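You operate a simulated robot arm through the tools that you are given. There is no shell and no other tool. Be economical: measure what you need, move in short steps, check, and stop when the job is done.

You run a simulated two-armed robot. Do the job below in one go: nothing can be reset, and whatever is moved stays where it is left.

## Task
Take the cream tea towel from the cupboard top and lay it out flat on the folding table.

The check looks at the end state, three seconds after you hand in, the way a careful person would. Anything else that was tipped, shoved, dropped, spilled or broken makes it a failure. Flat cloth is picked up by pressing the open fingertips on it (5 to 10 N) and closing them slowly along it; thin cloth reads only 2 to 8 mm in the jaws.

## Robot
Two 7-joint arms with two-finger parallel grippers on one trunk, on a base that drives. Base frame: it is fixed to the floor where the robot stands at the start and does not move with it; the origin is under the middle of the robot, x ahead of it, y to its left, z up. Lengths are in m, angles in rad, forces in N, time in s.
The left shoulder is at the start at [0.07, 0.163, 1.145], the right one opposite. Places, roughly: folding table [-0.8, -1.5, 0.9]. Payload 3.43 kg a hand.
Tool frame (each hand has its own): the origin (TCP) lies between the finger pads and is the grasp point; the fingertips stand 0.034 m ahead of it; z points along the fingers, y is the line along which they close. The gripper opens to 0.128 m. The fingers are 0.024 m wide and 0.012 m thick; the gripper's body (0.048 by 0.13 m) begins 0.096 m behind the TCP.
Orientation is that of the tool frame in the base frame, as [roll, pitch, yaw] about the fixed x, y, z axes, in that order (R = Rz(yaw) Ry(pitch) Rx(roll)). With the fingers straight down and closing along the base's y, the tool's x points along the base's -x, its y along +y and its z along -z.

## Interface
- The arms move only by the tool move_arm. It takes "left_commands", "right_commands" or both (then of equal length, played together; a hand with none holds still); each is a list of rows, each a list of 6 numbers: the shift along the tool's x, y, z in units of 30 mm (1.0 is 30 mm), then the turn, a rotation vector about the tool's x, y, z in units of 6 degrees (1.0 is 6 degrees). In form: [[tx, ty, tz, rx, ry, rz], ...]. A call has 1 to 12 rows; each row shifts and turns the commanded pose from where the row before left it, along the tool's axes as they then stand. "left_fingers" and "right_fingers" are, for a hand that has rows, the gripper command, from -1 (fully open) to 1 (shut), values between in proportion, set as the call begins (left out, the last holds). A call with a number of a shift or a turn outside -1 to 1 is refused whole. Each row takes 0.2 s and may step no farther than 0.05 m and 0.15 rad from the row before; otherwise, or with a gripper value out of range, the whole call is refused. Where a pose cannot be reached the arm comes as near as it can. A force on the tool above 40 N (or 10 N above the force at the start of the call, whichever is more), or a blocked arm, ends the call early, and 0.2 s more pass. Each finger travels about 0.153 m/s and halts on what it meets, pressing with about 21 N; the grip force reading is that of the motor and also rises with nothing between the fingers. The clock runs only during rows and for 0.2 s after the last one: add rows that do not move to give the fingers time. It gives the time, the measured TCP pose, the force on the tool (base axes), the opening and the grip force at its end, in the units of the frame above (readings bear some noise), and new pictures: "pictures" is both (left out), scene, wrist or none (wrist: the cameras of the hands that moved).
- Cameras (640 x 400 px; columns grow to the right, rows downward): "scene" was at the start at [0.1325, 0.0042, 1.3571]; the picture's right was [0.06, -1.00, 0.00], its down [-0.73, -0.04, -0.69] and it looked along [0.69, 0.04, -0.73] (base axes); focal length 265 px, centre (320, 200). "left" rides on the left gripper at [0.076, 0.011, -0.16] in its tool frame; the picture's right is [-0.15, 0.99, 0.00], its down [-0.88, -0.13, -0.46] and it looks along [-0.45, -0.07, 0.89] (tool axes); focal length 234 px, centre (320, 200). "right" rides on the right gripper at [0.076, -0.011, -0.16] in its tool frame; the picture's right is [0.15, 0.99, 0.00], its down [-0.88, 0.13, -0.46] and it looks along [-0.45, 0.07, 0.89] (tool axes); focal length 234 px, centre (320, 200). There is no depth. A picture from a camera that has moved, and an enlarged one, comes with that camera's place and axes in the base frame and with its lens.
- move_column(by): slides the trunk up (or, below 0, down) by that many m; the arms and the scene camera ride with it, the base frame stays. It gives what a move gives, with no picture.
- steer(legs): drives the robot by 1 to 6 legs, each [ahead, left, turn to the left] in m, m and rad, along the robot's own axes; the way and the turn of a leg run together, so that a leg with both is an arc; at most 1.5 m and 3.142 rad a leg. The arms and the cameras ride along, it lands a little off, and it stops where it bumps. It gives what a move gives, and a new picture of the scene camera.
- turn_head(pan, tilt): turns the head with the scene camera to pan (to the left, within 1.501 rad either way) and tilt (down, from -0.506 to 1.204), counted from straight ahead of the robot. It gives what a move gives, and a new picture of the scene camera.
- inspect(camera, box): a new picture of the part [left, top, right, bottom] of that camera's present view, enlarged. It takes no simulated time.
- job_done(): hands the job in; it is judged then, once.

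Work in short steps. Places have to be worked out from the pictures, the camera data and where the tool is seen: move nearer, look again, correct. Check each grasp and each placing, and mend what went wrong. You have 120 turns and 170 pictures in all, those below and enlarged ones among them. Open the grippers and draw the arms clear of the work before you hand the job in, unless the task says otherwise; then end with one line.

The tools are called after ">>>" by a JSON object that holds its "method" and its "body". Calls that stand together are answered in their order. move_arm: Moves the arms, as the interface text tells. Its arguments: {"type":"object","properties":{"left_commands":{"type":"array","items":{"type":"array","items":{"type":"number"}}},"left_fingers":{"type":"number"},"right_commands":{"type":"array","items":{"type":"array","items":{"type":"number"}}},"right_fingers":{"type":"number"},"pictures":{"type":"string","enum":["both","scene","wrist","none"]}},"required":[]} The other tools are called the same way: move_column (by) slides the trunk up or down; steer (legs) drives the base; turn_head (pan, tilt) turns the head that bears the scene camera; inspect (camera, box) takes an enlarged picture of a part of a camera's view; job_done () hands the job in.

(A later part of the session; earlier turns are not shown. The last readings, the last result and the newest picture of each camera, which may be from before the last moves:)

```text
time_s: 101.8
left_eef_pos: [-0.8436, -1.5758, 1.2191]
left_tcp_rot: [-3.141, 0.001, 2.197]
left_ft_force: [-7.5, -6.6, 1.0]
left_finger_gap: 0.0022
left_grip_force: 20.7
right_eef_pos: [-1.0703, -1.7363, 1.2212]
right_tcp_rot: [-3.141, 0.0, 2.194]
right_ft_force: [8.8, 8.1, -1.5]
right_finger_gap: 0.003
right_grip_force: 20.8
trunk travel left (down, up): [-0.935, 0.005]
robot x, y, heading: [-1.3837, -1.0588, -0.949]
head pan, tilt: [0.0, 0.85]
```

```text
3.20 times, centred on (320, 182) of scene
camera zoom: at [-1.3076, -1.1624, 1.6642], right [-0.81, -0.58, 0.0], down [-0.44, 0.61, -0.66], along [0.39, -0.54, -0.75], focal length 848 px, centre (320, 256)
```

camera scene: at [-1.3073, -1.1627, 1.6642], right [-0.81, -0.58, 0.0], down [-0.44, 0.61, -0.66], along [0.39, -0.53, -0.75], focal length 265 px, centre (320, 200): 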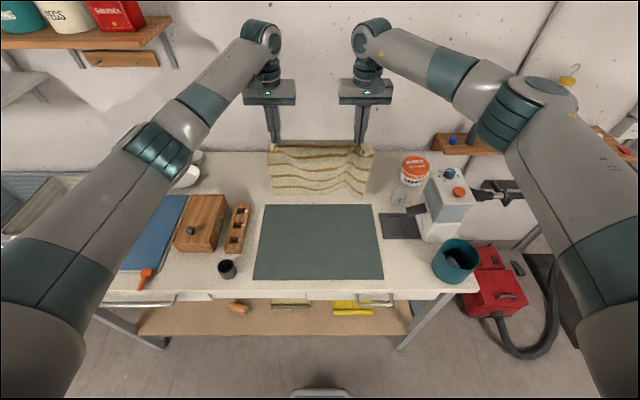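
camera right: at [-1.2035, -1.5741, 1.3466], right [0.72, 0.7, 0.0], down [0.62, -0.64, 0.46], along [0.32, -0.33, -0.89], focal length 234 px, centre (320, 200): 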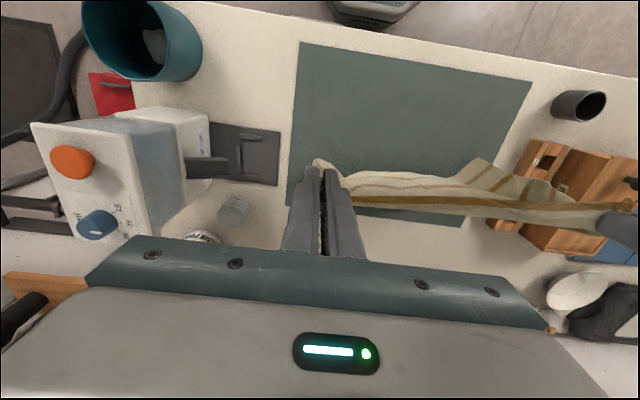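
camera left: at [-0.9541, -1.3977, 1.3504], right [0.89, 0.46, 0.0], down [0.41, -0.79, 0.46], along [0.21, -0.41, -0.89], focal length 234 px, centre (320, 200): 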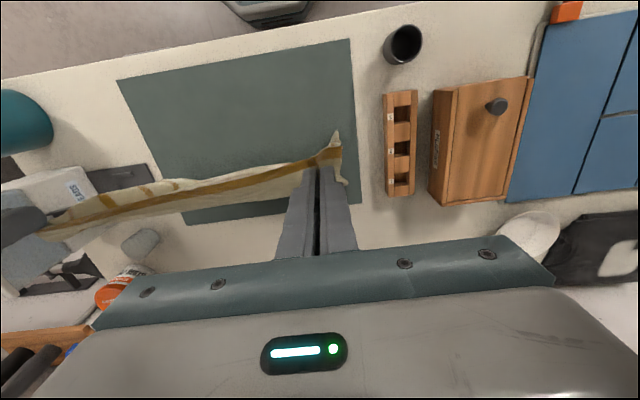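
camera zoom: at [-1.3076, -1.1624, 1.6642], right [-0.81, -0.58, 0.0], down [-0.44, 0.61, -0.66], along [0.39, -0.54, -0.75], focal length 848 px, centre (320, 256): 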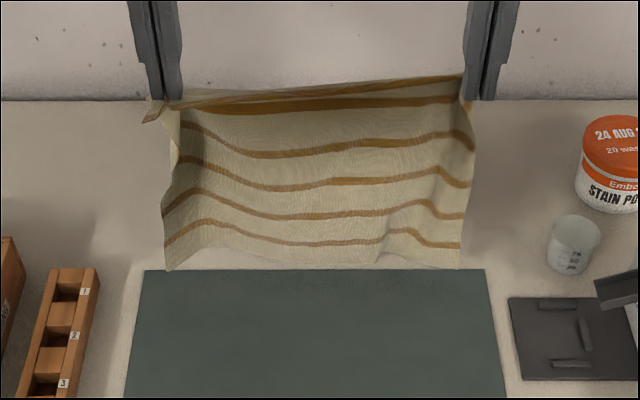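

Bottom hem is square to the mat. Laying again along the same arc.

>>> {"method": "move_arm", "body": {"left_commands": [[0.1, 0, 0.5, 0, 0, 0], [0.1, 0, 0.5, 0, 0, 0], [0.56, 0, 0.21, 0, 0, 0], [0.56, 0, 0.21, 0, 0, 0], [0.56, 0, 0.21, 0, 0, 0], [0.65, 0, 0.375, 0, 0, 0], [0.65, 0, 0.375, 0, 0, 0], [0.65, 0, 0.375, 0, 0, 0], [0.65, 0, 0.375, 0, 0, 0], [0.523, 0, 0.567, 0, 0, 0], [0.523, 0, 0.567, 0, 0, 0], [0.523, 0, 0.567, 0, 0, 0]], "right_commands": [[0.1, 0, 0.5, 0, 0, 0], [0.1, 0, 0.5, 0, 0, 0], [0.56, 0, 0.21, 0, 0, 0], [0.56, 0, 0.21, 0, 0, 0], [0.56, 0, 0.21, 0, 0, 0], [0.65, 0, 0.375, 0, 0, 0], [0.65, 0, 0.375, 0, 0, 0], [0.65, 0, 0.375, 0, 0, 0], [0.65, 0, 0.375, 0, 0, 0], [0.523, 0, 0.567, 0, 0, 0], [0.523, 0, 0.567, 0, 0, 0], [0.523, 0, 0.567, 0, 0, 0]], "pictures": "none"}}

>>> {"method": "move_arm", "body": {"left_commands": [[0.3, 0, 0.5, 0, 0, 0], [0.3, 0, 0.5, 0, 0, 0], [0.3, 0, 0.5, 0, 0, 0], [0.3, 0, 0.5, 0, 0, 0], [0.15, 0, 0.5, 0, 0, 0], [0.15, 0, 0.5, 0, 0, 0], [0.15, 0, 0.5, 0, 0, 0], [0.1, 0, 0.4, 0, 0, 0], [0.15, 0, 0.2, 0, 0, 0], [0, 0, 0, 0, 0, 0]], "right_commands": [[0.3, 0, 0.5, 0, 0, 0], [0.3, 0, 0.5, 0, 0, 0], [0.3, 0, 0.5, 0, 0, 0], [0.3, 0, 0.5, 0, 0, 0], [0.15, 0, 0.5, 0, 0, 0], [0.15, 0, 0.5, 0, 0, 0], [0.15, 0, 0.5, 0, 0, 0], [0.1, 0, 0.4, 0, 0, 0], [0.15, 0, 0.2, 0, 0, 0], [0, 0, 0, 0, 0, 0]], "pictures": "wrist"}}

>>> {"method": "inspect", "body": {"camera": "scene", "box": [200, 160, 440, 310]}}

```text
time_s: 104.5
left_eef_pos: [-0.9487, -1.4277, 1.0753]
left_tcp_rot: [-3.139, 0.002, 2.195]
left_ft_force: [-9.9, -8.8, 1.3]
left_finger_gap: 0.0019
left_grip_force: 20.6
right_eef_pos: [-1.1764, -1.5881, 1.0775]
right_tcp_rot: [3.14, 0.001, 2.196]
right_ft_force: [10.7, 9.6, -1.1]
right_finger_gap: 0.0028
right_grip_force: 21.7
trunk travel left (down, up): [-0.935, 0.005]
robot x, y, heading: [-1.3853, -1.0577, -0.946]
head pan, tilt: [0.0, 0.85]
```

```text
time_s: 106.7
left_eef_pos: [-0.9826, -1.3817, 0.9532]
left_tcp_rot: [3.141, -0.001, 2.195]
left_ft_force: [-7.8, -7.8, 0.4]
left_finger_gap: 0.0022
left_grip_force: 21.0
right_eef_pos: [-1.2063, -1.5434, 0.9546]
right_tcp_rot: [3.141, 0.0, 2.197]
right_ft_force: [7.4, 7.7, -0.2]
right_finger_gap: 0.0031
right_grip_force: 21.2
trunk travel left (down, up): [-0.935, 0.005]
robot x, y, heading: [-1.3838, -1.0556, -0.945]
head pan, tilt: [0.0, 0.85]
camera right: at [-1.261, -1.4883, 1.1126], right [0.72, 0.7, 0.0], down [0.62, -0.64, 0.46], along [0.32, -0.33, -0.89], focal length 234 px, centre (320, 200)
camera left: at [-1.0171, -1.3153, 1.1125], right [0.89, 0.46, 0.0], down [0.41, -0.79, 0.46], along [0.21, -0.41, -0.89], focal length 234 px, centre (320, 200)
```

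right: 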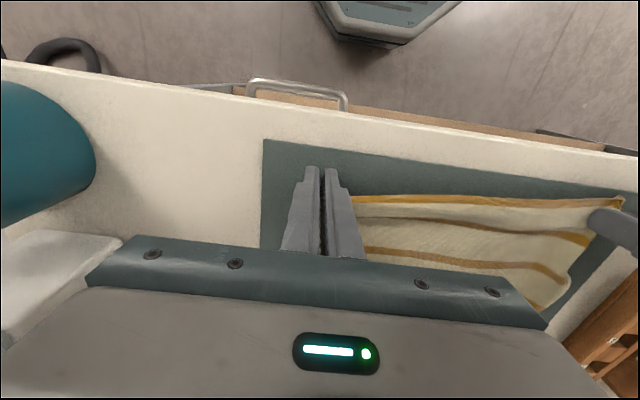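
left: 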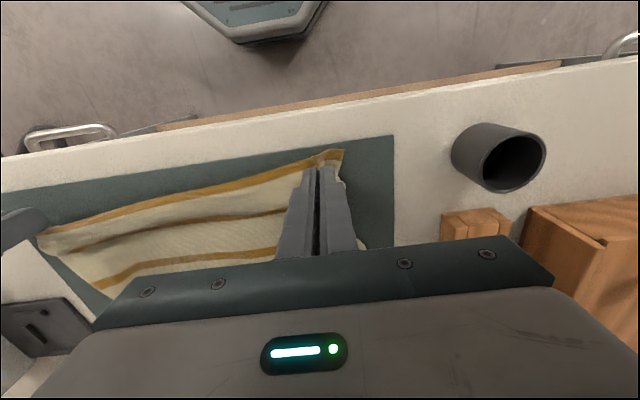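

```text
2.67 times, centred on (320, 235) of scene
camera zoom: at [-1.3077, -1.1622, 1.6642], right [-0.81, -0.58, 0.0], down [-0.44, 0.61, -0.66], along [0.39, -0.54, -0.75], focal length 706 px, centre (320, 107)
```

zoom: 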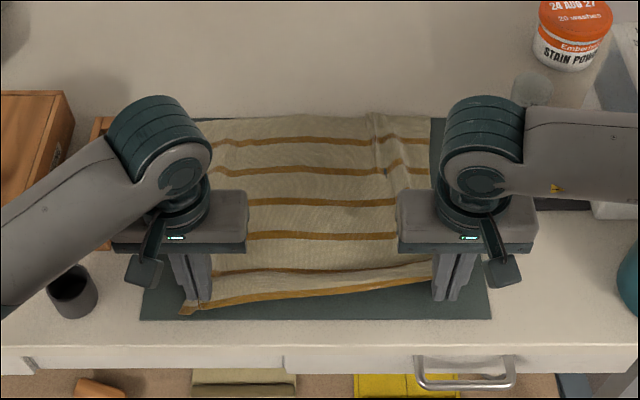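

Nearly there. The right pinch is right at the hem, so the right hand needs about 2 cm more toward me; I'm lowering to the mat as well.

>>> {"method": "move_arm", "body": {"left_commands": [[0.15, 0, 0.15, 0, 0, 0], [0.15, 0, 0.15, 0, 0, 0], [0.05, 0, 0.06, 0, 0, 0], [0, 0, 0, 0, 0, 0]], "right_commands": [[0.3, 0, 0.15, 0, 0, 0], [0.3, 0, 0.15, 0, 0, 0], [0.25, 0, 0.08, 0, 0, 0], [0, 0, 0, 0, 0, 0]], "pictures": "none"}}

>>> {"method": "inspect", "body": {"camera": "scene", "box": [200, 160, 440, 310]}}

```text
time_s: 107.7
left_eef_pos: [-0.9893, -1.3741, 0.941]
left_tcp_rot: [-3.141, 0.0, 2.198]
left_ft_force: [-7.4, -4.8, 0.7]
left_finger_gap: 0.0019
left_grip_force: 21.4
right_eef_pos: [-1.2221, -1.5211, 0.9426]
right_tcp_rot: [-3.14, 0.001, 2.195]
right_ft_force: [7.8, 4.0, 0.3]
right_finger_gap: 0.0032
right_grip_force: 21.1
trunk travel left (down, up): [-0.935, 0.005]
robot x, y, heading: [-1.3853, -1.0579, -0.944]
head pan, tilt: [0.0, 0.85]
```

```text
2.67 times, centred on (320, 235) of scene
camera zoom: at [-1.3076, -1.1623, 1.6642], right [-0.81, -0.59, 0.0], down [-0.44, 0.61, -0.66], along [0.39, -0.54, -0.75], focal length 706 px, centre (320, 107)
```

zoom: 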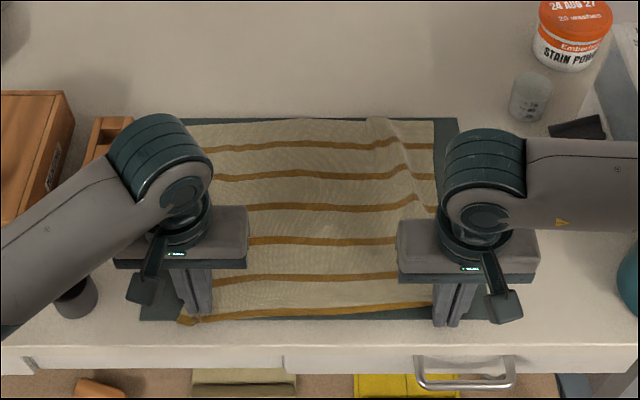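

The edge is straight now. I'll release both gently, without pressing, and lift straight up then outward.

>>> {"method": "move_arm", "body": {"left_commands": [[0, 0, 0.03, 0, 0, 0], [0, 0, 0, 0, 0, 0]], "right_commands": [[0.2, 0, 0.06, 0, 0, 0], [0, 0, 0, 0, 0, 0]], "pictures": "none"}}

>>> {"method": "move_arm", "body": {"left_commands": [[0, 0, 0, 0, 0, 0], [0, 0, 0, 0, 0, 0], [0, 0, -0.3, 0, 0, 0], [0, 0, -1, 0, 0, 0], [0, 0.3, -1, 0, 0, 0], [0, 0.6, -1, 0, 0, 0], [0, 0.8, -1, 0, 0, 0], [0, 0.8, -0.5, 0, 0, 0], [0, 0.8, 0, 0, 0, 0]], "right_commands": [[0, 0, 0, 0, 0, 0], [0, 0, 0, 0, 0, 0], [0, 0, -0.3, 0, 0, 0], [0, 0, -1, 0, 0, 0], [0, -0.3, -1, 0, 0, 0], [0, -0.6, -1, 0, 0, 0], [0, -0.8, -1, 0, 0, 0], [0, -0.8, -0.5, 0, 0, 0], [0, -0.8, 0, 0, 0, 0]], "left_fingers": 0.7, "right_fingers": 0.7, "pictures": "none"}}

>>> {"method": "inspect", "body": {"camera": "scene", "box": [240, 190, 400, 290]}}

```text
time_s: 108.2
left_eef_pos: [-0.9898, -1.3751, 0.9402]
left_tcp_rot: [-3.141, -0.001, 2.197]
left_ft_force: [-6.5, -5.5, 1.2]
left_finger_gap: 0.0022
left_grip_force: 20.7
right_eef_pos: [-1.2247, -1.5177, 0.9412]
right_tcp_rot: [3.14, 0.002, 2.197]
right_ft_force: [9.3, 2.6, 4.6]
right_finger_gap: 0.003
right_grip_force: 21.1
trunk travel left (down, up): [-0.935, 0.005]
robot x, y, heading: [-1.3853, -1.0591, -0.946]
head pan, tilt: [0.0, 0.85]
```

```text
time_s: 110.2
left_eef_pos: [-0.91, -1.3155, 1.085]
left_tcp_rot: [-3.14, 0.002, 2.196]
left_ft_force: [0.3, 0.9, -0.4]
left_finger_gap: 0.0195
left_grip_force: 0.0
right_eef_pos: [-1.308, -1.5741, 1.0861]
right_tcp_rot: [3.139, -0.001, 2.198]
right_ft_force: [-0.7, 0.7, -0.3]
right_finger_gap: 0.0193
right_grip_force: 0.0
trunk travel left (down, up): [-0.935, 0.005]
robot x, y, heading: [-1.3834, -1.0566, -0.946]
head pan, tilt: [0.0, 0.85]
```

```text
4.00 times, centred on (320, 240) of scene
camera zoom: at [-1.3083, -1.1614, 1.6643], right [-0.81, -0.58, 0.0], down [-0.44, 0.61, -0.66], along [0.39, -0.54, -0.75], focal length 1060 px, centre (320, 40)
```

zoom: 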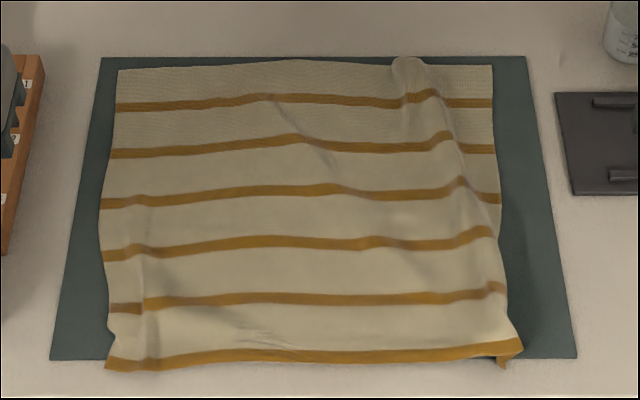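

Much better: all four corners are out. A ridge runs along the right side; checking it closer.

>>> {"method": "inspect", "body": {"camera": "scene", "box": [320, 195, 400, 245]}}

>>> {"method": "inspect", "body": {"camera": "scene", "box": [320, 237, 400, 287]}}

```text
8.00 times, centred on (360, 220) of scene
camera zoom: at [-1.3083, -1.1614, 1.6643], right [-0.81, -0.58, 0.0], down [-0.44, 0.61, -0.66], along [0.39, -0.54, -0.75], focal length 2119 px, centre (0, 40)
```

zoom: 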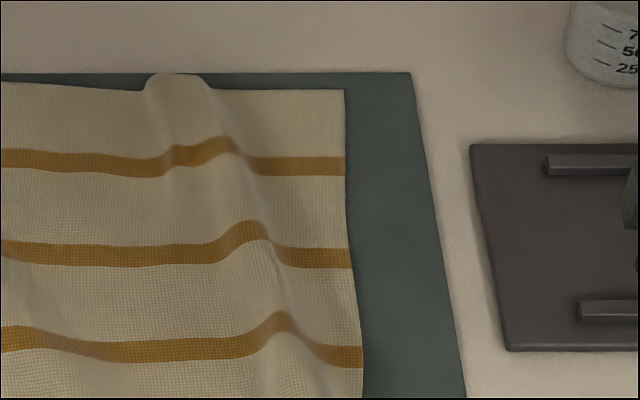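

```text
8.00 times, centred on (360, 262) of scene
camera zoom: at [-1.3083, -1.1614, 1.6643], right [-0.81, -0.58, 0.0], down [-0.44, 0.61, -0.66], along [0.39, -0.54, -0.75], focal length 2119 px, centre (0, -296)
```

zoom: 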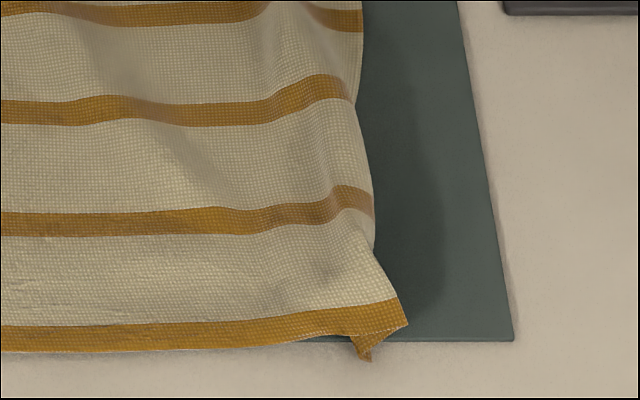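

The front-right corner has a ~2 cm bit tucked under with a tail poking out in front at about (0.475,-0.137), plus a soft ridge. I'll press closed fingertips on that tail only and drag it outward; first get above it.

>>> {"method": "move_arm", "body": {"right_commands": [[-0.07, 0.89, 0, 0, 0, 0], [-0.07, 0.89, 0, 0, 0, 0], [-0.07, 0.89, 0, 0, 0, 0], [-0.06, 0.89, 0, 0, 0, 0], [0, 0, 0.95, 0, 0, 0], [0, 0, 0.95, 0, 0, 0], [0, 0, 0.95, 0, 0, 0], [0, 0, 0.95, 0, 0, 0], [0, 0, 0.8, 0, 0, 0], [0, 0, 0, 0, 0, 0]], "right_fingers": 1.0, "pictures": "none"}}

>>> {"method": "inspect", "body": {"camera": "right", "box": [220, 90, 420, 215]}}

```text
time_s: 112.5
left_eef_pos: [-0.9098, -1.3157, 1.0832]
left_tcp_rot: [-3.141, 0.001, 2.198]
left_ft_force: [-0.5, 0.1, -0.9]
left_finger_gap: 0.0191
left_grip_force: 0.0
right_eef_pos: [-1.2159, -1.521, 0.946]
right_tcp_rot: [-3.141, 0.001, 2.197]
right_ft_force: [-0.6, -0.4, 0.6]
right_finger_gap: 0.0
right_grip_force: 21.2
trunk travel left (down, up): [-0.935, 0.005]
robot x, y, heading: [-1.3867, -1.0571, -0.945]
head pan, tilt: [0.0, 0.85]
```

```text
3.20 times, centred on (320, 152) of right
camera zoom: at [-1.2697, -1.4656, 1.1044], right [0.72, 0.7, 0.0], down [0.62, -0.64, 0.46], along [0.32, -0.33, -0.89], focal length 749 px, centre (320, 352)
```

zoom: 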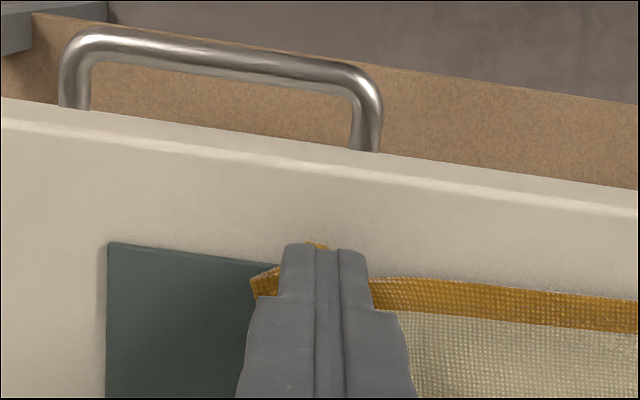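

The fingers also overlap the hem; I'll shift 12 mm toward me so only the tail is beneath, then press.

>>> {"method": "move_arm", "body": {"right_commands": [[0.4, 0, 0, 0, 0, 0], [0, 0, 0.25, 0, 0, 0], [0, 0, 0.1, 0, 0, 0], [0, 0, 0.05, 0, 0, 0], [0, 0, 0, 0, 0, 0]], "pictures": "none"}}

>>> {"method": "inspect", "body": {"camera": "right", "box": [260, 115, 380, 190]}}

```text
time_s: 113.5
left_eef_pos: [-0.9121, -1.3137, 1.0851]
left_tcp_rot: [3.141, 0.0, 2.195]
left_ft_force: [0.1, -1.4, -0.3]
left_finger_gap: 0.0192
left_grip_force: 0.1
right_eef_pos: [-1.222, -1.5112, 0.9386]
right_tcp_rot: [3.14, 0.006, 2.194]
right_ft_force: [-9.8, 5.6, 26.8]
right_finger_gap: 0.0
right_grip_force: 21.5
trunk travel left (down, up): [-0.935, 0.005]
robot x, y, heading: [-1.3852, -1.0568, -0.944]
head pan, tilt: [0.0, 0.85]
stopped in row 5 (right hand): the force on the tool passed its limit (the readings are from after the stop); the commanded pose is now the measured one
```

```text
5.33 times, centred on (320, 152) of right
camera zoom: at [-1.2762, -1.4555, 1.097], right [0.72, 0.7, 0.0], down [0.62, -0.64, 0.46], along [0.32, -0.33, -0.89], focal length 1249 px, centre (320, 453)
```

zoom: 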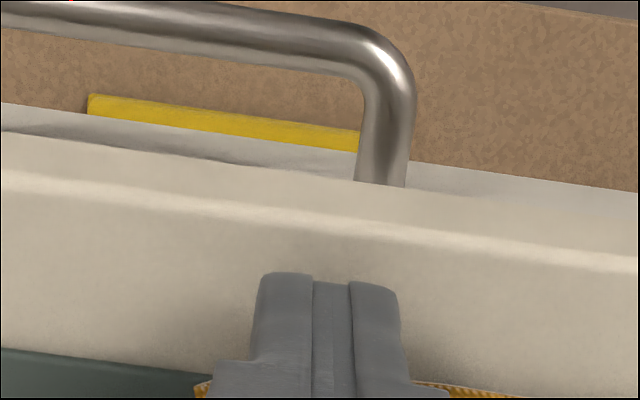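

Pressing firmly (27 N); I'll ease slightly and drag outward 35 mm, then lift.

>>> {"method": "move_arm", "body": {"right_commands": [[0, 0, -0.02, 0, 0, 0], [0, -0.3, 0, 0, 0, 0], [0, -0.3, 0, 0, 0, 0], [0, -0.3, 0, 0, 0, 0], [0, -0.3, 0, 0, 0, 0], [0, 0, -0.3, 0, 0, 0], [0, 0, -0.8, 0, 0, 0], [0, -0.5, -0.8, 0, 0, 0], [0, -1, -0.8, 0, 0, 0], [0, -1, -0.5, 0, 0, 0]], "pictures": "none"}}

>>> {"method": "inspect", "body": {"camera": "scene", "box": [304, 195, 400, 295]}}

```text
time_s: 115.7
left_eef_pos: [-0.9113, -1.3161, 1.0854]
left_tcp_rot: [-3.141, 0.002, 2.193]
left_ft_force: [0.0, 0.1, -0.3]
left_finger_gap: 0.0192
left_grip_force: 0.1
right_eef_pos: [-1.3122, -1.5795, 1.0335]
right_tcp_rot: [3.141, 0.004, 2.196]
right_ft_force: [0.3, 0.8, -0.4]
right_finger_gap: 0.0001
right_grip_force: 21.3
trunk travel left (down, up): [-0.935, 0.005]
robot x, y, heading: [-1.3838, -1.061, -0.944]
head pan, tilt: [0.0, 0.85]
```

```text
4.00 times, centred on (352, 245) of scene
camera zoom: at [-1.3094, -1.1618, 1.6643], right [-0.81, -0.58, 0.0], down [-0.44, 0.61, -0.66], along [0.39, -0.54, -0.75], focal length 1060 px, centre (192, 20)
```

zoom: 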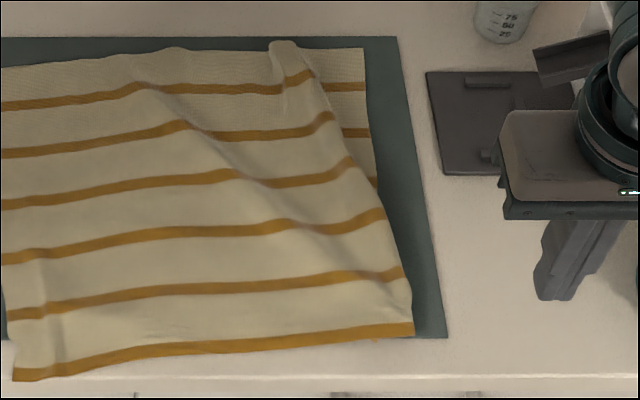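

The whole front slid right rather than unfolding (strip at right-front still tucked ~3 cm). I'll re-pinch the hem near the fold, lift so the flap drops free, then lay it moving inward (left), which also corrects the skew.

>>> {"method": "move_arm", "body": {"right_commands": [[-0.245, 0.794, 0, 0, 0, 0], [-0.245, 0.794, 0, 0, 0, 0], [-0.245, 0.794, 0, 0, 0, 0], [-0.245, 0.794, 0, 0, 0, 0], [-0.245, 0.794, 0, 0, 0, 0], [0, 0, 0.98, 0, 0, 0], [0, 0, 0.98, 0, 0, 0], [0, 0, 0.9, 0, 0, 0], [0, 0, 0.2, 0, 0, 0], [0, 0, 0.08, 0, 0, 0], [0, 0, 0, 0, 0, 0]], "right_fingers": 0.375, "pictures": "none"}}

>>> {"method": "inspect", "body": {"camera": "right", "box": [200, 90, 440, 240]}}

```text
time_s: 118.1
left_eef_pos: [-0.9103, -1.3158, 1.084]
left_tcp_rot: [3.141, 0.0, 2.195]
left_ft_force: [-0.3, 0.0, 0.7]
left_finger_gap: 0.0191
left_grip_force: 0.0
right_eef_pos: [-1.1931, -1.5378, 0.9401]
right_tcp_rot: [3.139, 0.006, 2.194]
right_ft_force: [-0.1, 0.1, 11.8]
right_finger_gap: 0.04
right_grip_force: 0.2
trunk travel left (down, up): [-0.935, 0.005]
robot x, y, heading: [-1.3861, -1.0586, -0.944]
head pan, tilt: [0.0, 0.85]
```

```text
2.67 times, centred on (320, 165) of right
camera zoom: at [-1.2471, -1.4818, 1.0981], right [0.72, 0.7, 0.0], down [0.62, -0.64, 0.46], along [0.32, -0.33, -0.89], focal length 624 px, centre (320, 293)
```

zoom: 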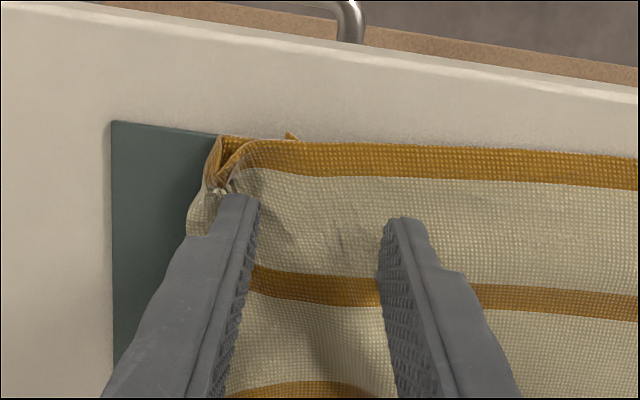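

The corner's roll is visible now: the hem curls under just outside my outer finger. I'll shift 10 mm toward the hem, press, then close in steps.

>>> {"method": "move_arm", "body": {"right_commands": [[0, 0, -0.2, 0, 0, 0], [0.35, 0, 0, 0, 0, 0], [0, 0, 0.2, 0, 0, 0], [0, 0, 0, 0, 0, 0]], "right_fingers": 0.375, "pictures": "none"}}

>>> {"method": "move_arm", "body": {"right_commands": [[0, 0, 0, 0, 0, 0]], "right_fingers": 0.52, "pictures": "none"}}

>>> {"method": "move_arm", "body": {"right_commands": [[0, 0, 0, 0, 0, 0]], "right_fingers": 0.68, "pictures": "none"}}

>>> {"method": "move_arm", "body": {"right_commands": [[0, 0, 0, 0, 0, 0]], "right_fingers": 0.84, "pictures": "none"}}

>>> {"method": "move_arm", "body": {"right_commands": [[0, 0, 0, 0, 0, 0], [0, 0, 0, 0, 0, 0], [0, 0, 0, 0, 0, 0], [-0.1, 0, -0.5, 0, 0, 0], [-0.2, 0, -0.7, 0, 0, 0], [-0.2, 0, -0.7, 0, 0, 0], [-0.2, 0, -0.7, 0, 0, 0], [0, 0, 0, 0, 0, 0], [0, 0, 0, 0, 0, 0]], "right_fingers": 1.0, "pictures": "none"}}

>>> {"method": "inspect", "body": {"camera": "right", "box": [200, 90, 440, 240]}}

>>> {"method": "inspect", "body": {"camera": "scene", "box": [240, 190, 400, 290]}}

```text
time_s: 119.1
left_eef_pos: [-0.9095, -1.3158, 1.0849]
left_tcp_rot: [3.141, 0.0, 2.195]
left_ft_force: [-0.5, 0.6, -1.2]
left_finger_gap: 0.0192
left_grip_force: 0.1
right_eef_pos: [-1.1998, -1.53, 0.9399]
right_tcp_rot: [3.142, 0.007, 2.195]
right_ft_force: [-0.4, 0.0, 7.3]
right_finger_gap: 0.0402
right_grip_force: 0.2
trunk travel left (down, up): [-0.935, 0.005]
robot x, y, heading: [-1.3851, -1.0562, -0.947]
head pan, tilt: [0.0, 0.85]
```

```text
time_s: 119.5
left_eef_pos: [-0.9109, -1.316, 1.0844]
left_tcp_rot: [-3.141, 0.002, 2.197]
left_ft_force: [0.1, -0.1, -0.1]
left_finger_gap: 0.019
left_grip_force: 0.1
right_eef_pos: [-1.2006, -1.5291, 0.9408]
right_tcp_rot: [3.14, 0.007, 2.194]
right_ft_force: [3.5, 2.2, 8.1]
right_finger_gap: 0.0279
right_grip_force: 0.0
trunk travel left (down, up): [-0.935, 0.005]
robot x, y, heading: [-1.3885, -1.0562, -0.943]
head pan, tilt: [0.0, 0.85]
```

```text
time_s: 119.9
left_eef_pos: [-0.9104, -1.3145, 1.0845]
left_tcp_rot: [3.141, -0.001, 2.195]
left_ft_force: [0.0, 0.8, -0.7]
left_finger_gap: 0.0193
left_grip_force: 0.1
right_eef_pos: [-1.1981, -1.5286, 0.9405]
right_tcp_rot: [3.14, 0.008, 2.196]
right_ft_force: [0.5, 0.1, 10.8]
right_finger_gap: 0.02
right_grip_force: 0.0
trunk travel left (down, up): [-0.935, 0.005]
robot x, y, heading: [-1.386, -1.0594, -0.947]
head pan, tilt: [0.0, 0.85]
```

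```text
time_s: 120.3
left_eef_pos: [-0.9107, -1.317, 1.0828]
left_tcp_rot: [3.142, 0.0, 2.195]
left_ft_force: [0.0, 0.0, 0.3]
left_finger_gap: 0.0193
left_grip_force: 0.0
right_eef_pos: [-1.1999, -1.5286, 0.9401]
right_tcp_rot: [-3.141, 0.008, 2.194]
right_ft_force: [-0.5, -0.2, 10.7]
right_finger_gap: 0.0107
right_grip_force: 0.5
trunk travel left (down, up): [-0.935, 0.005]
robot x, y, heading: [-1.3875, -1.0567, -0.946]
head pan, tilt: [0.0, 0.85]
```

```text
time_s: 122.3
left_eef_pos: [-0.9111, -1.3162, 1.084]
left_tcp_rot: [3.141, 0.0, 2.196]
left_ft_force: [0.1, -0.1, 0.1]
left_finger_gap: 0.0191
left_grip_force: 0.2
right_eef_pos: [-1.1876, -1.5458, 1.0161]
right_tcp_rot: [3.14, 0.004, 2.193]
right_ft_force: [0.2, 0.2, -0.6]
right_finger_gap: 0.0016
right_grip_force: 21.2
trunk travel left (down, up): [-0.935, 0.005]
robot x, y, heading: [-1.3889, -1.0582, -0.948]
head pan, tilt: [0.0, 0.85]
```

```text
2.67 times, centred on (320, 165) of right
camera zoom: at [-1.2413, -1.4899, 1.1742], right [0.72, 0.7, 0.0], down [0.62, -0.64, 0.46], along [0.32, -0.33, -0.89], focal length 624 px, centre (320, 293)
```

zoom: 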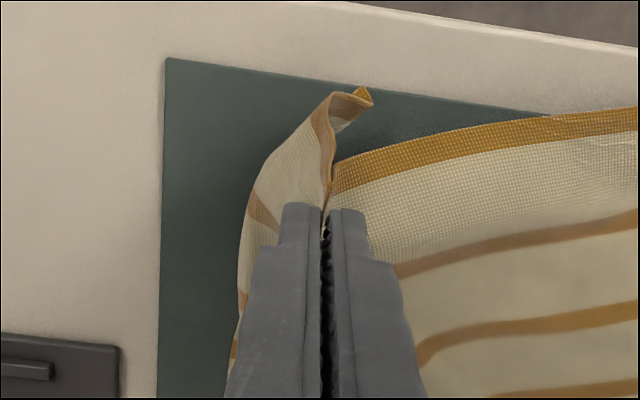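

```text
4.00 times, centred on (320, 240) of scene
camera zoom: at [-1.3078, -1.1624, 1.6642], right [-0.81, -0.58, 0.0], down [-0.44, 0.61, -0.66], along [0.39, -0.54, -0.75], focal length 1060 px, centre (320, 40)
```

zoom: 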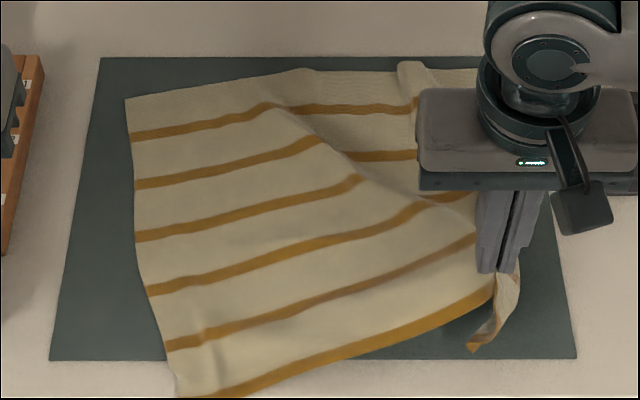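

The strip is free and hanging, its tip toward me. I'll lower until the tip touches and move the pinch inward (left) while descending so the flap lies outward.

>>> {"method": "move_arm", "body": {"right_commands": [[0, 0, 0.35, 0, 0, 0], [0, 0, 0.35, 0, 0, 0], [-0.1, 0.35, 0.2, 0, 0, 0], [-0.1, 0.35, 0.2, 0, 0, 0], [-0.1, 0.35, 0.2, 0, 0, 0], [-0.1, 0.35, 0.2, 0, 0, 0], [-0.05, 0.35, 0.2, 0, 0, 0], [0, 0.3, 0.3, 0, 0, 0], [0, 0.2, 0.3, 0, 0, 0], [0, 0, 0, 0, 0, 0]], "pictures": "none"}}

>>> {"method": "inspect", "body": {"camera": "right", "box": [160, 60, 480, 260]}}

>>> {"method": "inspect", "body": {"camera": "scene", "box": [240, 190, 400, 290]}}

```text
time_s: 124.5
left_eef_pos: [-0.9116, -1.316, 1.0843]
left_tcp_rot: [3.141, 0.001, 2.196]
left_ft_force: [0.0, -1.1, 0.1]
left_finger_gap: 0.0192
left_grip_force: 0.1
right_eef_pos: [-1.1228, -1.5183, 0.9486]
right_tcp_rot: [-3.141, 0.004, 2.194]
right_ft_force: [-0.4, 0.7, 0.5]
right_finger_gap: 0.0016
right_grip_force: 20.7
trunk travel left (down, up): [-0.935, 0.005]
robot x, y, heading: [-1.3881, -1.0584, -0.944]
head pan, tilt: [0.0, 0.85]
```

```text
2.00 times, centred on (320, 160) of right
camera zoom: at [-1.1775, -1.4621, 1.107], right [0.72, 0.7, 0.0], down [0.62, -0.64, 0.46], along [0.32, -0.33, -0.89], focal length 468 px, centre (320, 280)
```

zoom: 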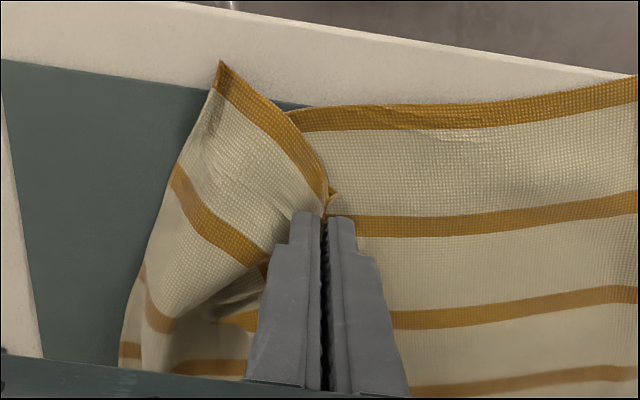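

```text
4.00 times, centred on (320, 240) of scene
camera zoom: at [-1.308, -1.1623, 1.6642], right [-0.81, -0.58, 0.0], down [-0.44, 0.61, -0.66], along [0.39, -0.54, -0.75], focal length 1060 px, centre (320, 40)
```

zoom: 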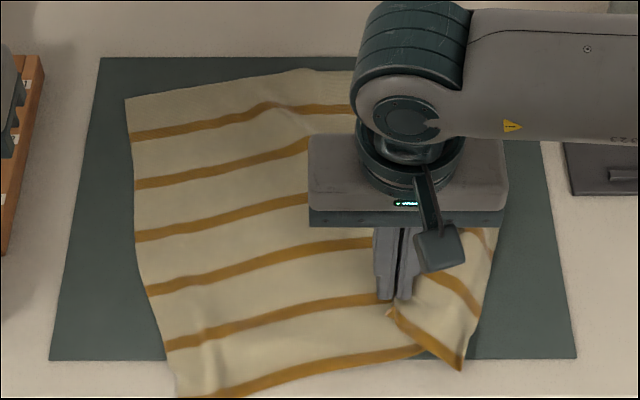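

The flap now lies outward with the true corner exposed at about (0.476,-0.105). I'll set down, release gently, and move above that corner.

>>> {"method": "move_arm", "body": {"right_commands": [[0, 0, 0.15, 0, 0, 0], [0, 0, 0.1, 0, 0, 0], [0, 0, 0, 0, 0, 0]], "pictures": "none"}}

>>> {"method": "move_arm", "body": {"right_commands": [[0, 0, 0, 0, 0, 0], [0, 0, 0, 0, 0, 0], [0, 0, -0.3, 0, 0, 0], [0, 0, -0.7, 0, 0, 0], [0.45, -0.74, 0, 0, 0, 0], [0.45, -0.74, 0, 0, 0, 0], [0, 0, 0.4, 0, 0, 0], [0, 0, 0, 0, 0, 0]], "right_fingers": 0.7, "pictures": "none"}}

>>> {"method": "inspect", "body": {"camera": "right", "box": [160, 60, 480, 260]}}

```text
time_s: 125.3
left_eef_pos: [-0.9098, -1.316, 1.0843]
left_tcp_rot: [3.141, 0.002, 2.196]
left_ft_force: [0.6, -0.3, -0.5]
left_finger_gap: 0.0195
left_grip_force: 0.0
right_eef_pos: [-1.1241, -1.5176, 0.9418]
right_tcp_rot: [3.14, 0.009, 2.193]
right_ft_force: [2.1, 0.2, 14.4]
right_finger_gap: 0.0019
right_grip_force: 20.4
trunk travel left (down, up): [-0.935, 0.005]
robot x, y, heading: [-1.3848, -1.0555, -0.949]
head pan, tilt: [0.0, 0.85]
```

```text
time_s: 127.1
left_eef_pos: [-0.9102, -1.3171, 1.0848]
left_tcp_rot: [-3.141, 0.0, 2.196]
left_ft_force: [-1.0, 0.2, 0.2]
left_finger_gap: 0.0191
left_grip_force: 0.0
right_eef_pos: [-1.1753, -1.5203, 0.9602]
right_tcp_rot: [3.14, 0.004, 2.194]
right_ft_force: [0.0, -0.6, -0.3]
right_finger_gap: 0.0193
right_grip_force: 0.1
trunk travel left (down, up): [-0.935, 0.005]
robot x, y, heading: [-1.3857, -1.0566, -0.944]
head pan, tilt: [0.0, 0.85]
```

```text
2.00 times, centred on (320, 160) of right
camera zoom: at [-1.2299, -1.4651, 1.1181], right [0.72, 0.7, 0.0], down [0.62, -0.64, 0.46], along [0.32, -0.33, -0.89], focal length 468 px, centre (320, 280)
```

zoom: 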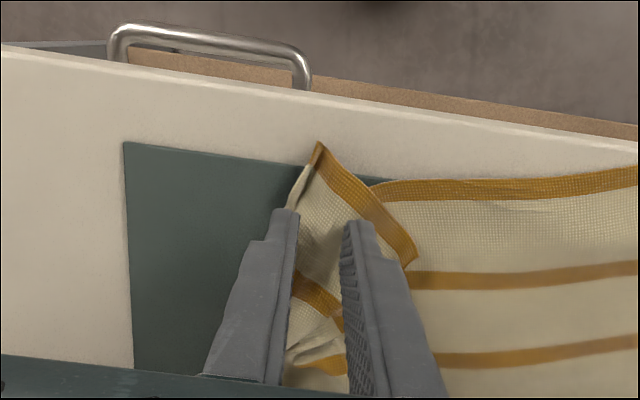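

The corner wedge lies between the fingers. I'll shift 10 mm toward the tip, open to 3.5 cm, press and close.

>>> {"method": "move_arm", "body": {"right_commands": [[0.35, 0.05, 0, 0, 0, 0], [0, 0, 0.35, 0, 0, 0], [0, 0, 0.25, 0, 0, 0], [0, 0, 0.07, 0, 0, 0], [0, 0, 0, 0, 0, 0]], "right_fingers": 0.45, "pictures": "none"}}

>>> {"method": "move_arm", "body": {"right_commands": [[0, 0, 0, 0, 0, 0]], "right_fingers": 0.62, "pictures": "none"}}

>>> {"method": "move_arm", "body": {"right_commands": [[0, 0, 0, 0, 0, 0]], "right_fingers": 0.8, "pictures": "none"}}

>>> {"method": "move_arm", "body": {"right_commands": [[0, 0, 0, 0, 0, 0], [0, 0, 0, 0, 0, 0], [0, 0, 0, 0, 0, 0]], "right_fingers": 1.0, "pictures": "none"}}

>>> {"method": "inspect", "body": {"camera": "right", "box": [160, 60, 480, 260]}}

```text
time_s: 128.3
left_eef_pos: [-0.9118, -1.3158, 1.0849]
left_tcp_rot: [3.141, 0.003, 2.196]
left_ft_force: [-0.7, -0.3, -0.4]
left_finger_gap: 0.0191
left_grip_force: 0.1
right_eef_pos: [-1.1812, -1.5136, 0.9394]
right_tcp_rot: [3.139, 0.006, 2.195]
right_ft_force: [-2.7, 0.3, 14.3]
right_finger_gap: 0.0343
right_grip_force: 0.1
trunk travel left (down, up): [-0.935, 0.005]
robot x, y, heading: [-1.3844, -1.0543, -0.947]
head pan, tilt: [0.0, 0.85]
```

```text
time_s: 128.7
left_eef_pos: [-0.9107, -1.316, 1.0856]
left_tcp_rot: [-3.141, 0.001, 2.195]
left_ft_force: [0.5, -0.9, 0.2]
left_finger_gap: 0.0192
left_grip_force: 0.1
right_eef_pos: [-1.1816, -1.5119, 0.94]
right_tcp_rot: [3.139, 0.007, 2.193]
right_ft_force: [1.0, 1.3, 14.1]
right_finger_gap: 0.0245
right_grip_force: 0.1
trunk travel left (down, up): [-0.935, 0.005]
robot x, y, heading: [-1.3852, -1.055, -0.95]
head pan, tilt: [0.0, 0.85]
```

```text
time_s: 129.1
left_eef_pos: [-0.9117, -1.3157, 1.0852]
left_tcp_rot: [-3.141, 0.001, 2.194]
left_ft_force: [-0.3, 0.7, -0.8]
left_finger_gap: 0.0195
left_grip_force: 0.2
right_eef_pos: [-1.1828, -1.5137, 0.9397]
right_tcp_rot: [3.141, 0.008, 2.195]
right_ft_force: [-4.3, -1.3, 15.8]
right_finger_gap: 0.0103
right_grip_force: 0.0
trunk travel left (down, up): [-0.935, 0.005]
robot x, y, heading: [-1.3859, -1.0566, -0.945]
head pan, tilt: [0.0, 0.85]
```

```text
time_s: 129.9
left_eef_pos: [-0.9115, -1.3156, 1.0842]
left_tcp_rot: [3.141, 0.003, 2.196]
left_ft_force: [0.5, -0.6, -0.1]
left_finger_gap: 0.0192
left_grip_force: 0.1
right_eef_pos: [-1.1825, -1.5117, 0.9381]
right_tcp_rot: [-3.141, 0.007, 2.194]
right_ft_force: [-0.5, -0.7, 15.6]
right_finger_gap: 0.0031
right_grip_force: 21.0
trunk travel left (down, up): [-0.935, 0.005]
robot x, y, heading: [-1.3832, -1.0586, -0.946]
head pan, tilt: [0.0, 0.85]
```

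```text
2.00 times, centred on (320, 160) of right
camera zoom: at [-1.2358, -1.4557, 1.0974], right [0.72, 0.7, 0.0], down [0.62, -0.64, 0.46], along [0.32, -0.33, -0.89], focal length 468 px, centre (320, 280)
```

zoom: 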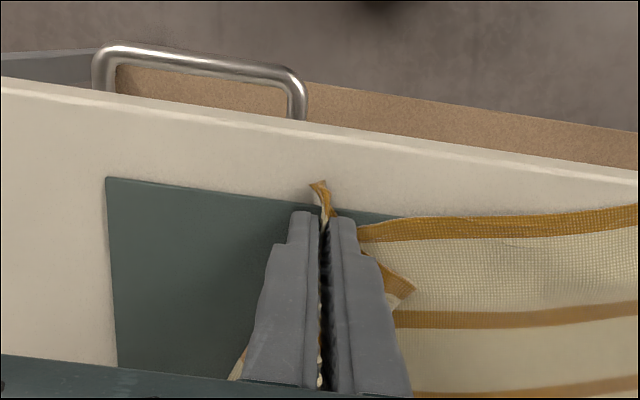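

The right holds the true corner. Now I bring the left hand over the left-front corner, about (0.455,0.105).

>>> {"method": "move_arm", "body": {"left_commands": [[0.053, -0.89, 0, 0, 0, 0], [0.053, -0.89, 0, 0, 0, 0], [0.053, -0.89, 0, 0, 0, 0], [0.053, -0.89, 0, 0, 0, 0], [0.053, -0.89, 0, 0, 0, 0], [0.053, -0.89, 0, 0, 0, 0], [0, 0, 1, 0, 0, 0], [0, 0, 1, 0, 0, 0], [0, 0, 1, 0, 0, 0], [0, 0, 1, 0, 0, 0], [0, 0, 0.2, 0, 0, 0], [0, 0, 0, 0, 0, 0]], "left_fingers": 0.5, "pictures": "none"}}

>>> {"method": "inspect", "body": {"camera": "left", "box": [200, 90, 440, 240]}}

```text
time_s: 132.5
left_eef_pos: [-1.0476, -1.4004, 0.9574]
left_tcp_rot: [-3.141, 0.001, 2.196]
left_ft_force: [0.3, -1.0, 0.8]
left_finger_gap: 0.032
left_grip_force: 0.0
right_eef_pos: [-1.1816, -1.5112, 0.9389]
right_tcp_rot: [3.14, 0.005, 2.193]
right_ft_force: [0.3, 0.5, 15.0]
right_finger_gap: 0.0034
right_grip_force: 20.8
trunk travel left (down, up): [-0.935, 0.005]
robot x, y, heading: [-1.3837, -1.0558, -0.946]
head pan, tilt: [0.0, 0.85]
```

```text
2.67 times, centred on (320, 165) of left
camera zoom: at [-1.0815, -1.3332, 1.118], right [0.89, 0.46, 0.0], down [0.41, -0.79, 0.46], along [0.21, -0.41, -0.89], focal length 624 px, centre (320, 293)
```

zoom: 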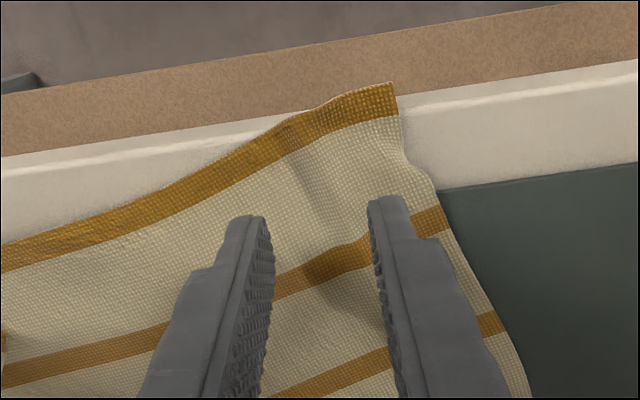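

The hem is further toward me, near the table's front edge. I'll shift 20 mm toward me and lower to contact.

>>> {"method": "move_arm", "body": {"left_commands": [[0.65, 0.05, 0, 0, 0, 0], [0, 0, 0.3, 0, 0, 0], [0, 0, 0.2, 0, 0, 0], [0, 0, 0.1, 0, 0, 0], [0, 0, 0.05, 0, 0, 0], [0, 0, 0, 0, 0, 0]], "pictures": "none"}}

```text
time_s: 133.9
left_eef_pos: [-1.0569, -1.3843, 0.9381]
left_tcp_rot: [3.141, 0.002, 2.197]
left_ft_force: [-0.3, 0.5, 0.1]
left_finger_gap: 0.0319
left_grip_force: 0.2
right_eef_pos: [-1.1819, -1.5113, 0.9382]
right_tcp_rot: [-3.141, 0.007, 2.196]
right_ft_force: [-0.7, -0.1, 15.6]
right_finger_gap: 0.0031
right_grip_force: 21.2
trunk travel left (down, up): [-0.935, 0.005]
robot x, y, heading: [-1.387, -1.0542, -0.947]
head pan, tilt: [0.0, 0.85]
```

Not touching yet (no mat here); slightly lower, then close in steps.

>>> {"method": "move_arm", "body": {"left_commands": [[0, 0, 0.07, 0, 0, 0], [0, 0, 0.04, 0, 0, 0], [0, 0, 0, 0, 0, 0]], "pictures": "none"}}

>>> {"method": "inspect", "body": {"camera": "left", "box": [200, 90, 440, 240]}}

```text
time_s: 134.7
left_eef_pos: [-1.0573, -1.3861, 0.9357]
left_tcp_rot: [-3.139, 0.002, 2.195]
left_ft_force: [-1.1, 1.5, 10.8]
left_finger_gap: 0.0321
left_grip_force: 0.0
right_eef_pos: [-1.1812, -1.5121, 0.9394]
right_tcp_rot: [3.141, 0.006, 2.194]
right_ft_force: [2.0, -0.3, 10.0]
right_finger_gap: 0.0036
right_grip_force: 21.2
trunk travel left (down, up): [-0.935, 0.005]
robot x, y, heading: [-1.3849, -1.0541, -0.946]
head pan, tilt: [0.0, 0.85]
```

```text
2.67 times, centred on (320, 165) of left
camera zoom: at [-1.091, -1.3178, 1.0954], right [0.89, 0.46, 0.0], down [0.41, -0.79, 0.46], along [0.21, -0.41, -0.89], focal length 624 px, centre (320, 293)
```

zoom: 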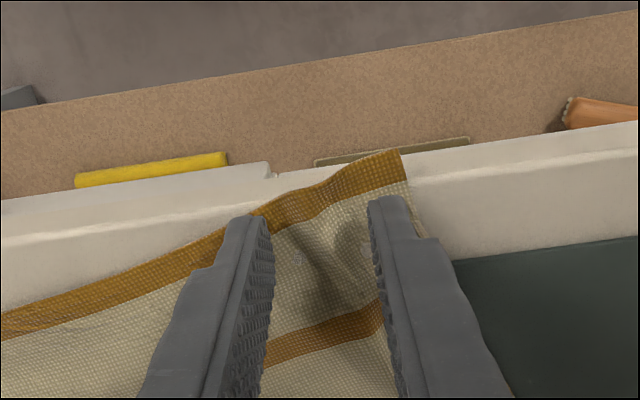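

Good: 11 N and right at the corner. I'm closing in steps.

>>> {"method": "move_arm", "body": {"left_commands": [[0, 0, 0, 0, 0, 0]], "left_fingers": 0.63, "pictures": "none"}}

>>> {"method": "move_arm", "body": {"left_commands": [[0, 0, 0, 0, 0, 0]], "left_fingers": 0.8, "pictures": "none"}}

>>> {"method": "move_arm", "body": {"left_commands": [[0, 0, 0, 0, 0, 0], [0, 0, 0, 0, 0, 0], [0, 0, 0, 0, 0, 0]], "left_fingers": 1.0, "pictures": "none"}}

>>> {"method": "inspect", "body": {"camera": "left", "box": [200, 90, 440, 240]}}

```text
time_s: 135.1
left_eef_pos: [-1.0576, -1.3863, 0.9349]
left_tcp_rot: [-3.14, 0.003, 2.197]
left_ft_force: [-0.9, -0.3, 13.8]
left_finger_gap: 0.0227
left_grip_force: 0.0
right_eef_pos: [-1.1823, -1.5104, 0.9392]
right_tcp_rot: [3.139, 0.006, 2.193]
right_ft_force: [2.6, -1.8, 9.3]
right_finger_gap: 0.0034
right_grip_force: 21.1
trunk travel left (down, up): [-0.935, 0.005]
robot x, y, heading: [-1.3858, -1.0554, -0.95]
head pan, tilt: [0.0, 0.85]
```

```text
time_s: 135.5
left_eef_pos: [-1.0557, -1.3867, 0.9357]
left_tcp_rot: [-3.139, 0.003, 2.195]
left_ft_force: [-1.5, -2.1, 16.4]
left_finger_gap: 0.0125
left_grip_force: 0.0
right_eef_pos: [-1.1818, -1.5118, 0.9395]
right_tcp_rot: [3.14, 0.007, 2.193]
right_ft_force: [2.7, -0.9, 8.2]
right_finger_gap: 0.0034
right_grip_force: 21.4
trunk travel left (down, up): [-0.935, 0.005]
robot x, y, heading: [-1.3854, -1.0556, -0.947]
head pan, tilt: [0.0, 0.85]
```

```text
time_s: 136.3
left_eef_pos: [-1.0571, -1.3846, 0.9358]
left_tcp_rot: [3.141, 0.003, 2.196]
left_ft_force: [-1.1, -4.0, 19.9]
left_finger_gap: 0.0029
left_grip_force: 21.1
right_eef_pos: [-1.1823, -1.5126, 0.939]
right_tcp_rot: [3.14, 0.006, 2.193]
right_ft_force: [2.7, 0.6, 8.0]
right_finger_gap: 0.0031
right_grip_force: 20.9
trunk travel left (down, up): [-0.935, 0.005]
robot x, y, heading: [-1.385, -1.0562, -0.948]
head pan, tilt: [0.0, 0.85]
```

```text
2.67 times, centred on (320, 165) of left
camera zoom: at [-1.0913, -1.318, 1.0953], right [0.89, 0.46, 0.0], down [0.41, -0.79, 0.46], along [0.21, -0.41, -0.89], focal length 624 px, centre (320, 293)
```

zoom: 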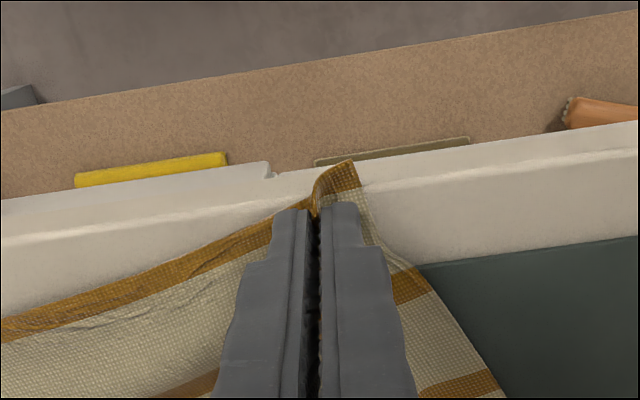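

Both true corners are held tightly. I'm lifting and spreading square (left +0.14, right -0.145).

>>> {"method": "move_arm", "body": {"left_commands": [[-0.2, 0.1, -0.4, 0, 0, 0], [-0.473, 0.2, -0.88, 0, 0, 0], [-0.473, 0.2, -0.88, 0, 0, 0], [-0.473, 0.2, -0.88, 0, 0, 0], [-0.473, 0.2, -0.88, 0, 0, 0], [-0.473, 0.22, -0.88, 0, 0, 0], [-0.473, 0.22, -0.88, 0, 0, 0], [-0.473, 0.22, -0.9, 0, 0, 0], [-0.473, 0.22, -0.9, 0, 0, 0], [-0.473, 0.22, -0.9, 0, 0, 0], [-0.27, 0.2, -0.5, 0, 0, 0], [0, 0, 0, 0, 0, 0]], "right_commands": [[-0.2, 0, -0.4, 0, 0, 0], [-0.35, -0.1, -0.88, 0, 0, 0], [-0.35, -0.15, -0.88, 0, 0, 0], [-0.35, -0.15, -0.88, 0, 0, 0], [-0.35, -0.15, -0.88, 0, 0, 0], [-0.35, -0.15, -0.88, 0, 0, 0], [-0.35, -0.15, -0.88, 0, 0, 0], [-0.35, -0.15, -0.9, 0, 0, 0], [-0.35, -0.15, -0.9, 0, 0, 0], [-0.35, -0.15, -0.9, 0, 0, 0], [-0.35, -0.1, -0.5, 0, 0, 0], [0, 0, 0, 0, 0, 0]], "pictures": "none"}}

>>> {"method": "inspect", "body": {"camera": "scene", "box": [220, 150, 420, 275]}}

```text
time_s: 138.9
left_eef_pos: [-0.9211, -1.4626, 1.202]
left_tcp_rot: [-3.14, 0.002, 2.195]
left_ft_force: [-11.5, -9.3, -0.6]
left_finger_gap: 0.0026
left_grip_force: 20.7
right_eef_pos: [-1.1489, -1.623, 1.205]
right_tcp_rot: [3.137, 0.005, 2.196]
right_ft_force: [11.7, 10.2, -0.5]
right_finger_gap: 0.0037
right_grip_force: 20.7
trunk travel left (down, up): [-0.935, 0.005]
robot x, y, heading: [-1.388, -1.0552, -0.945]
head pan, tilt: [0.0, 0.85]
```

```text
3.20 times, centred on (320, 212) of scene
camera zoom: at [-1.308, -1.1624, 1.6642], right [-0.81, -0.58, 0.0], down [-0.44, 0.61, -0.66], along [0.39, -0.54, -0.75], focal length 848 px, centre (320, 160)
```

zoom: 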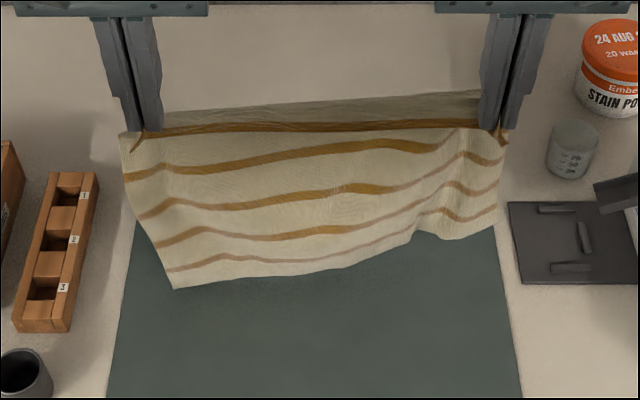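

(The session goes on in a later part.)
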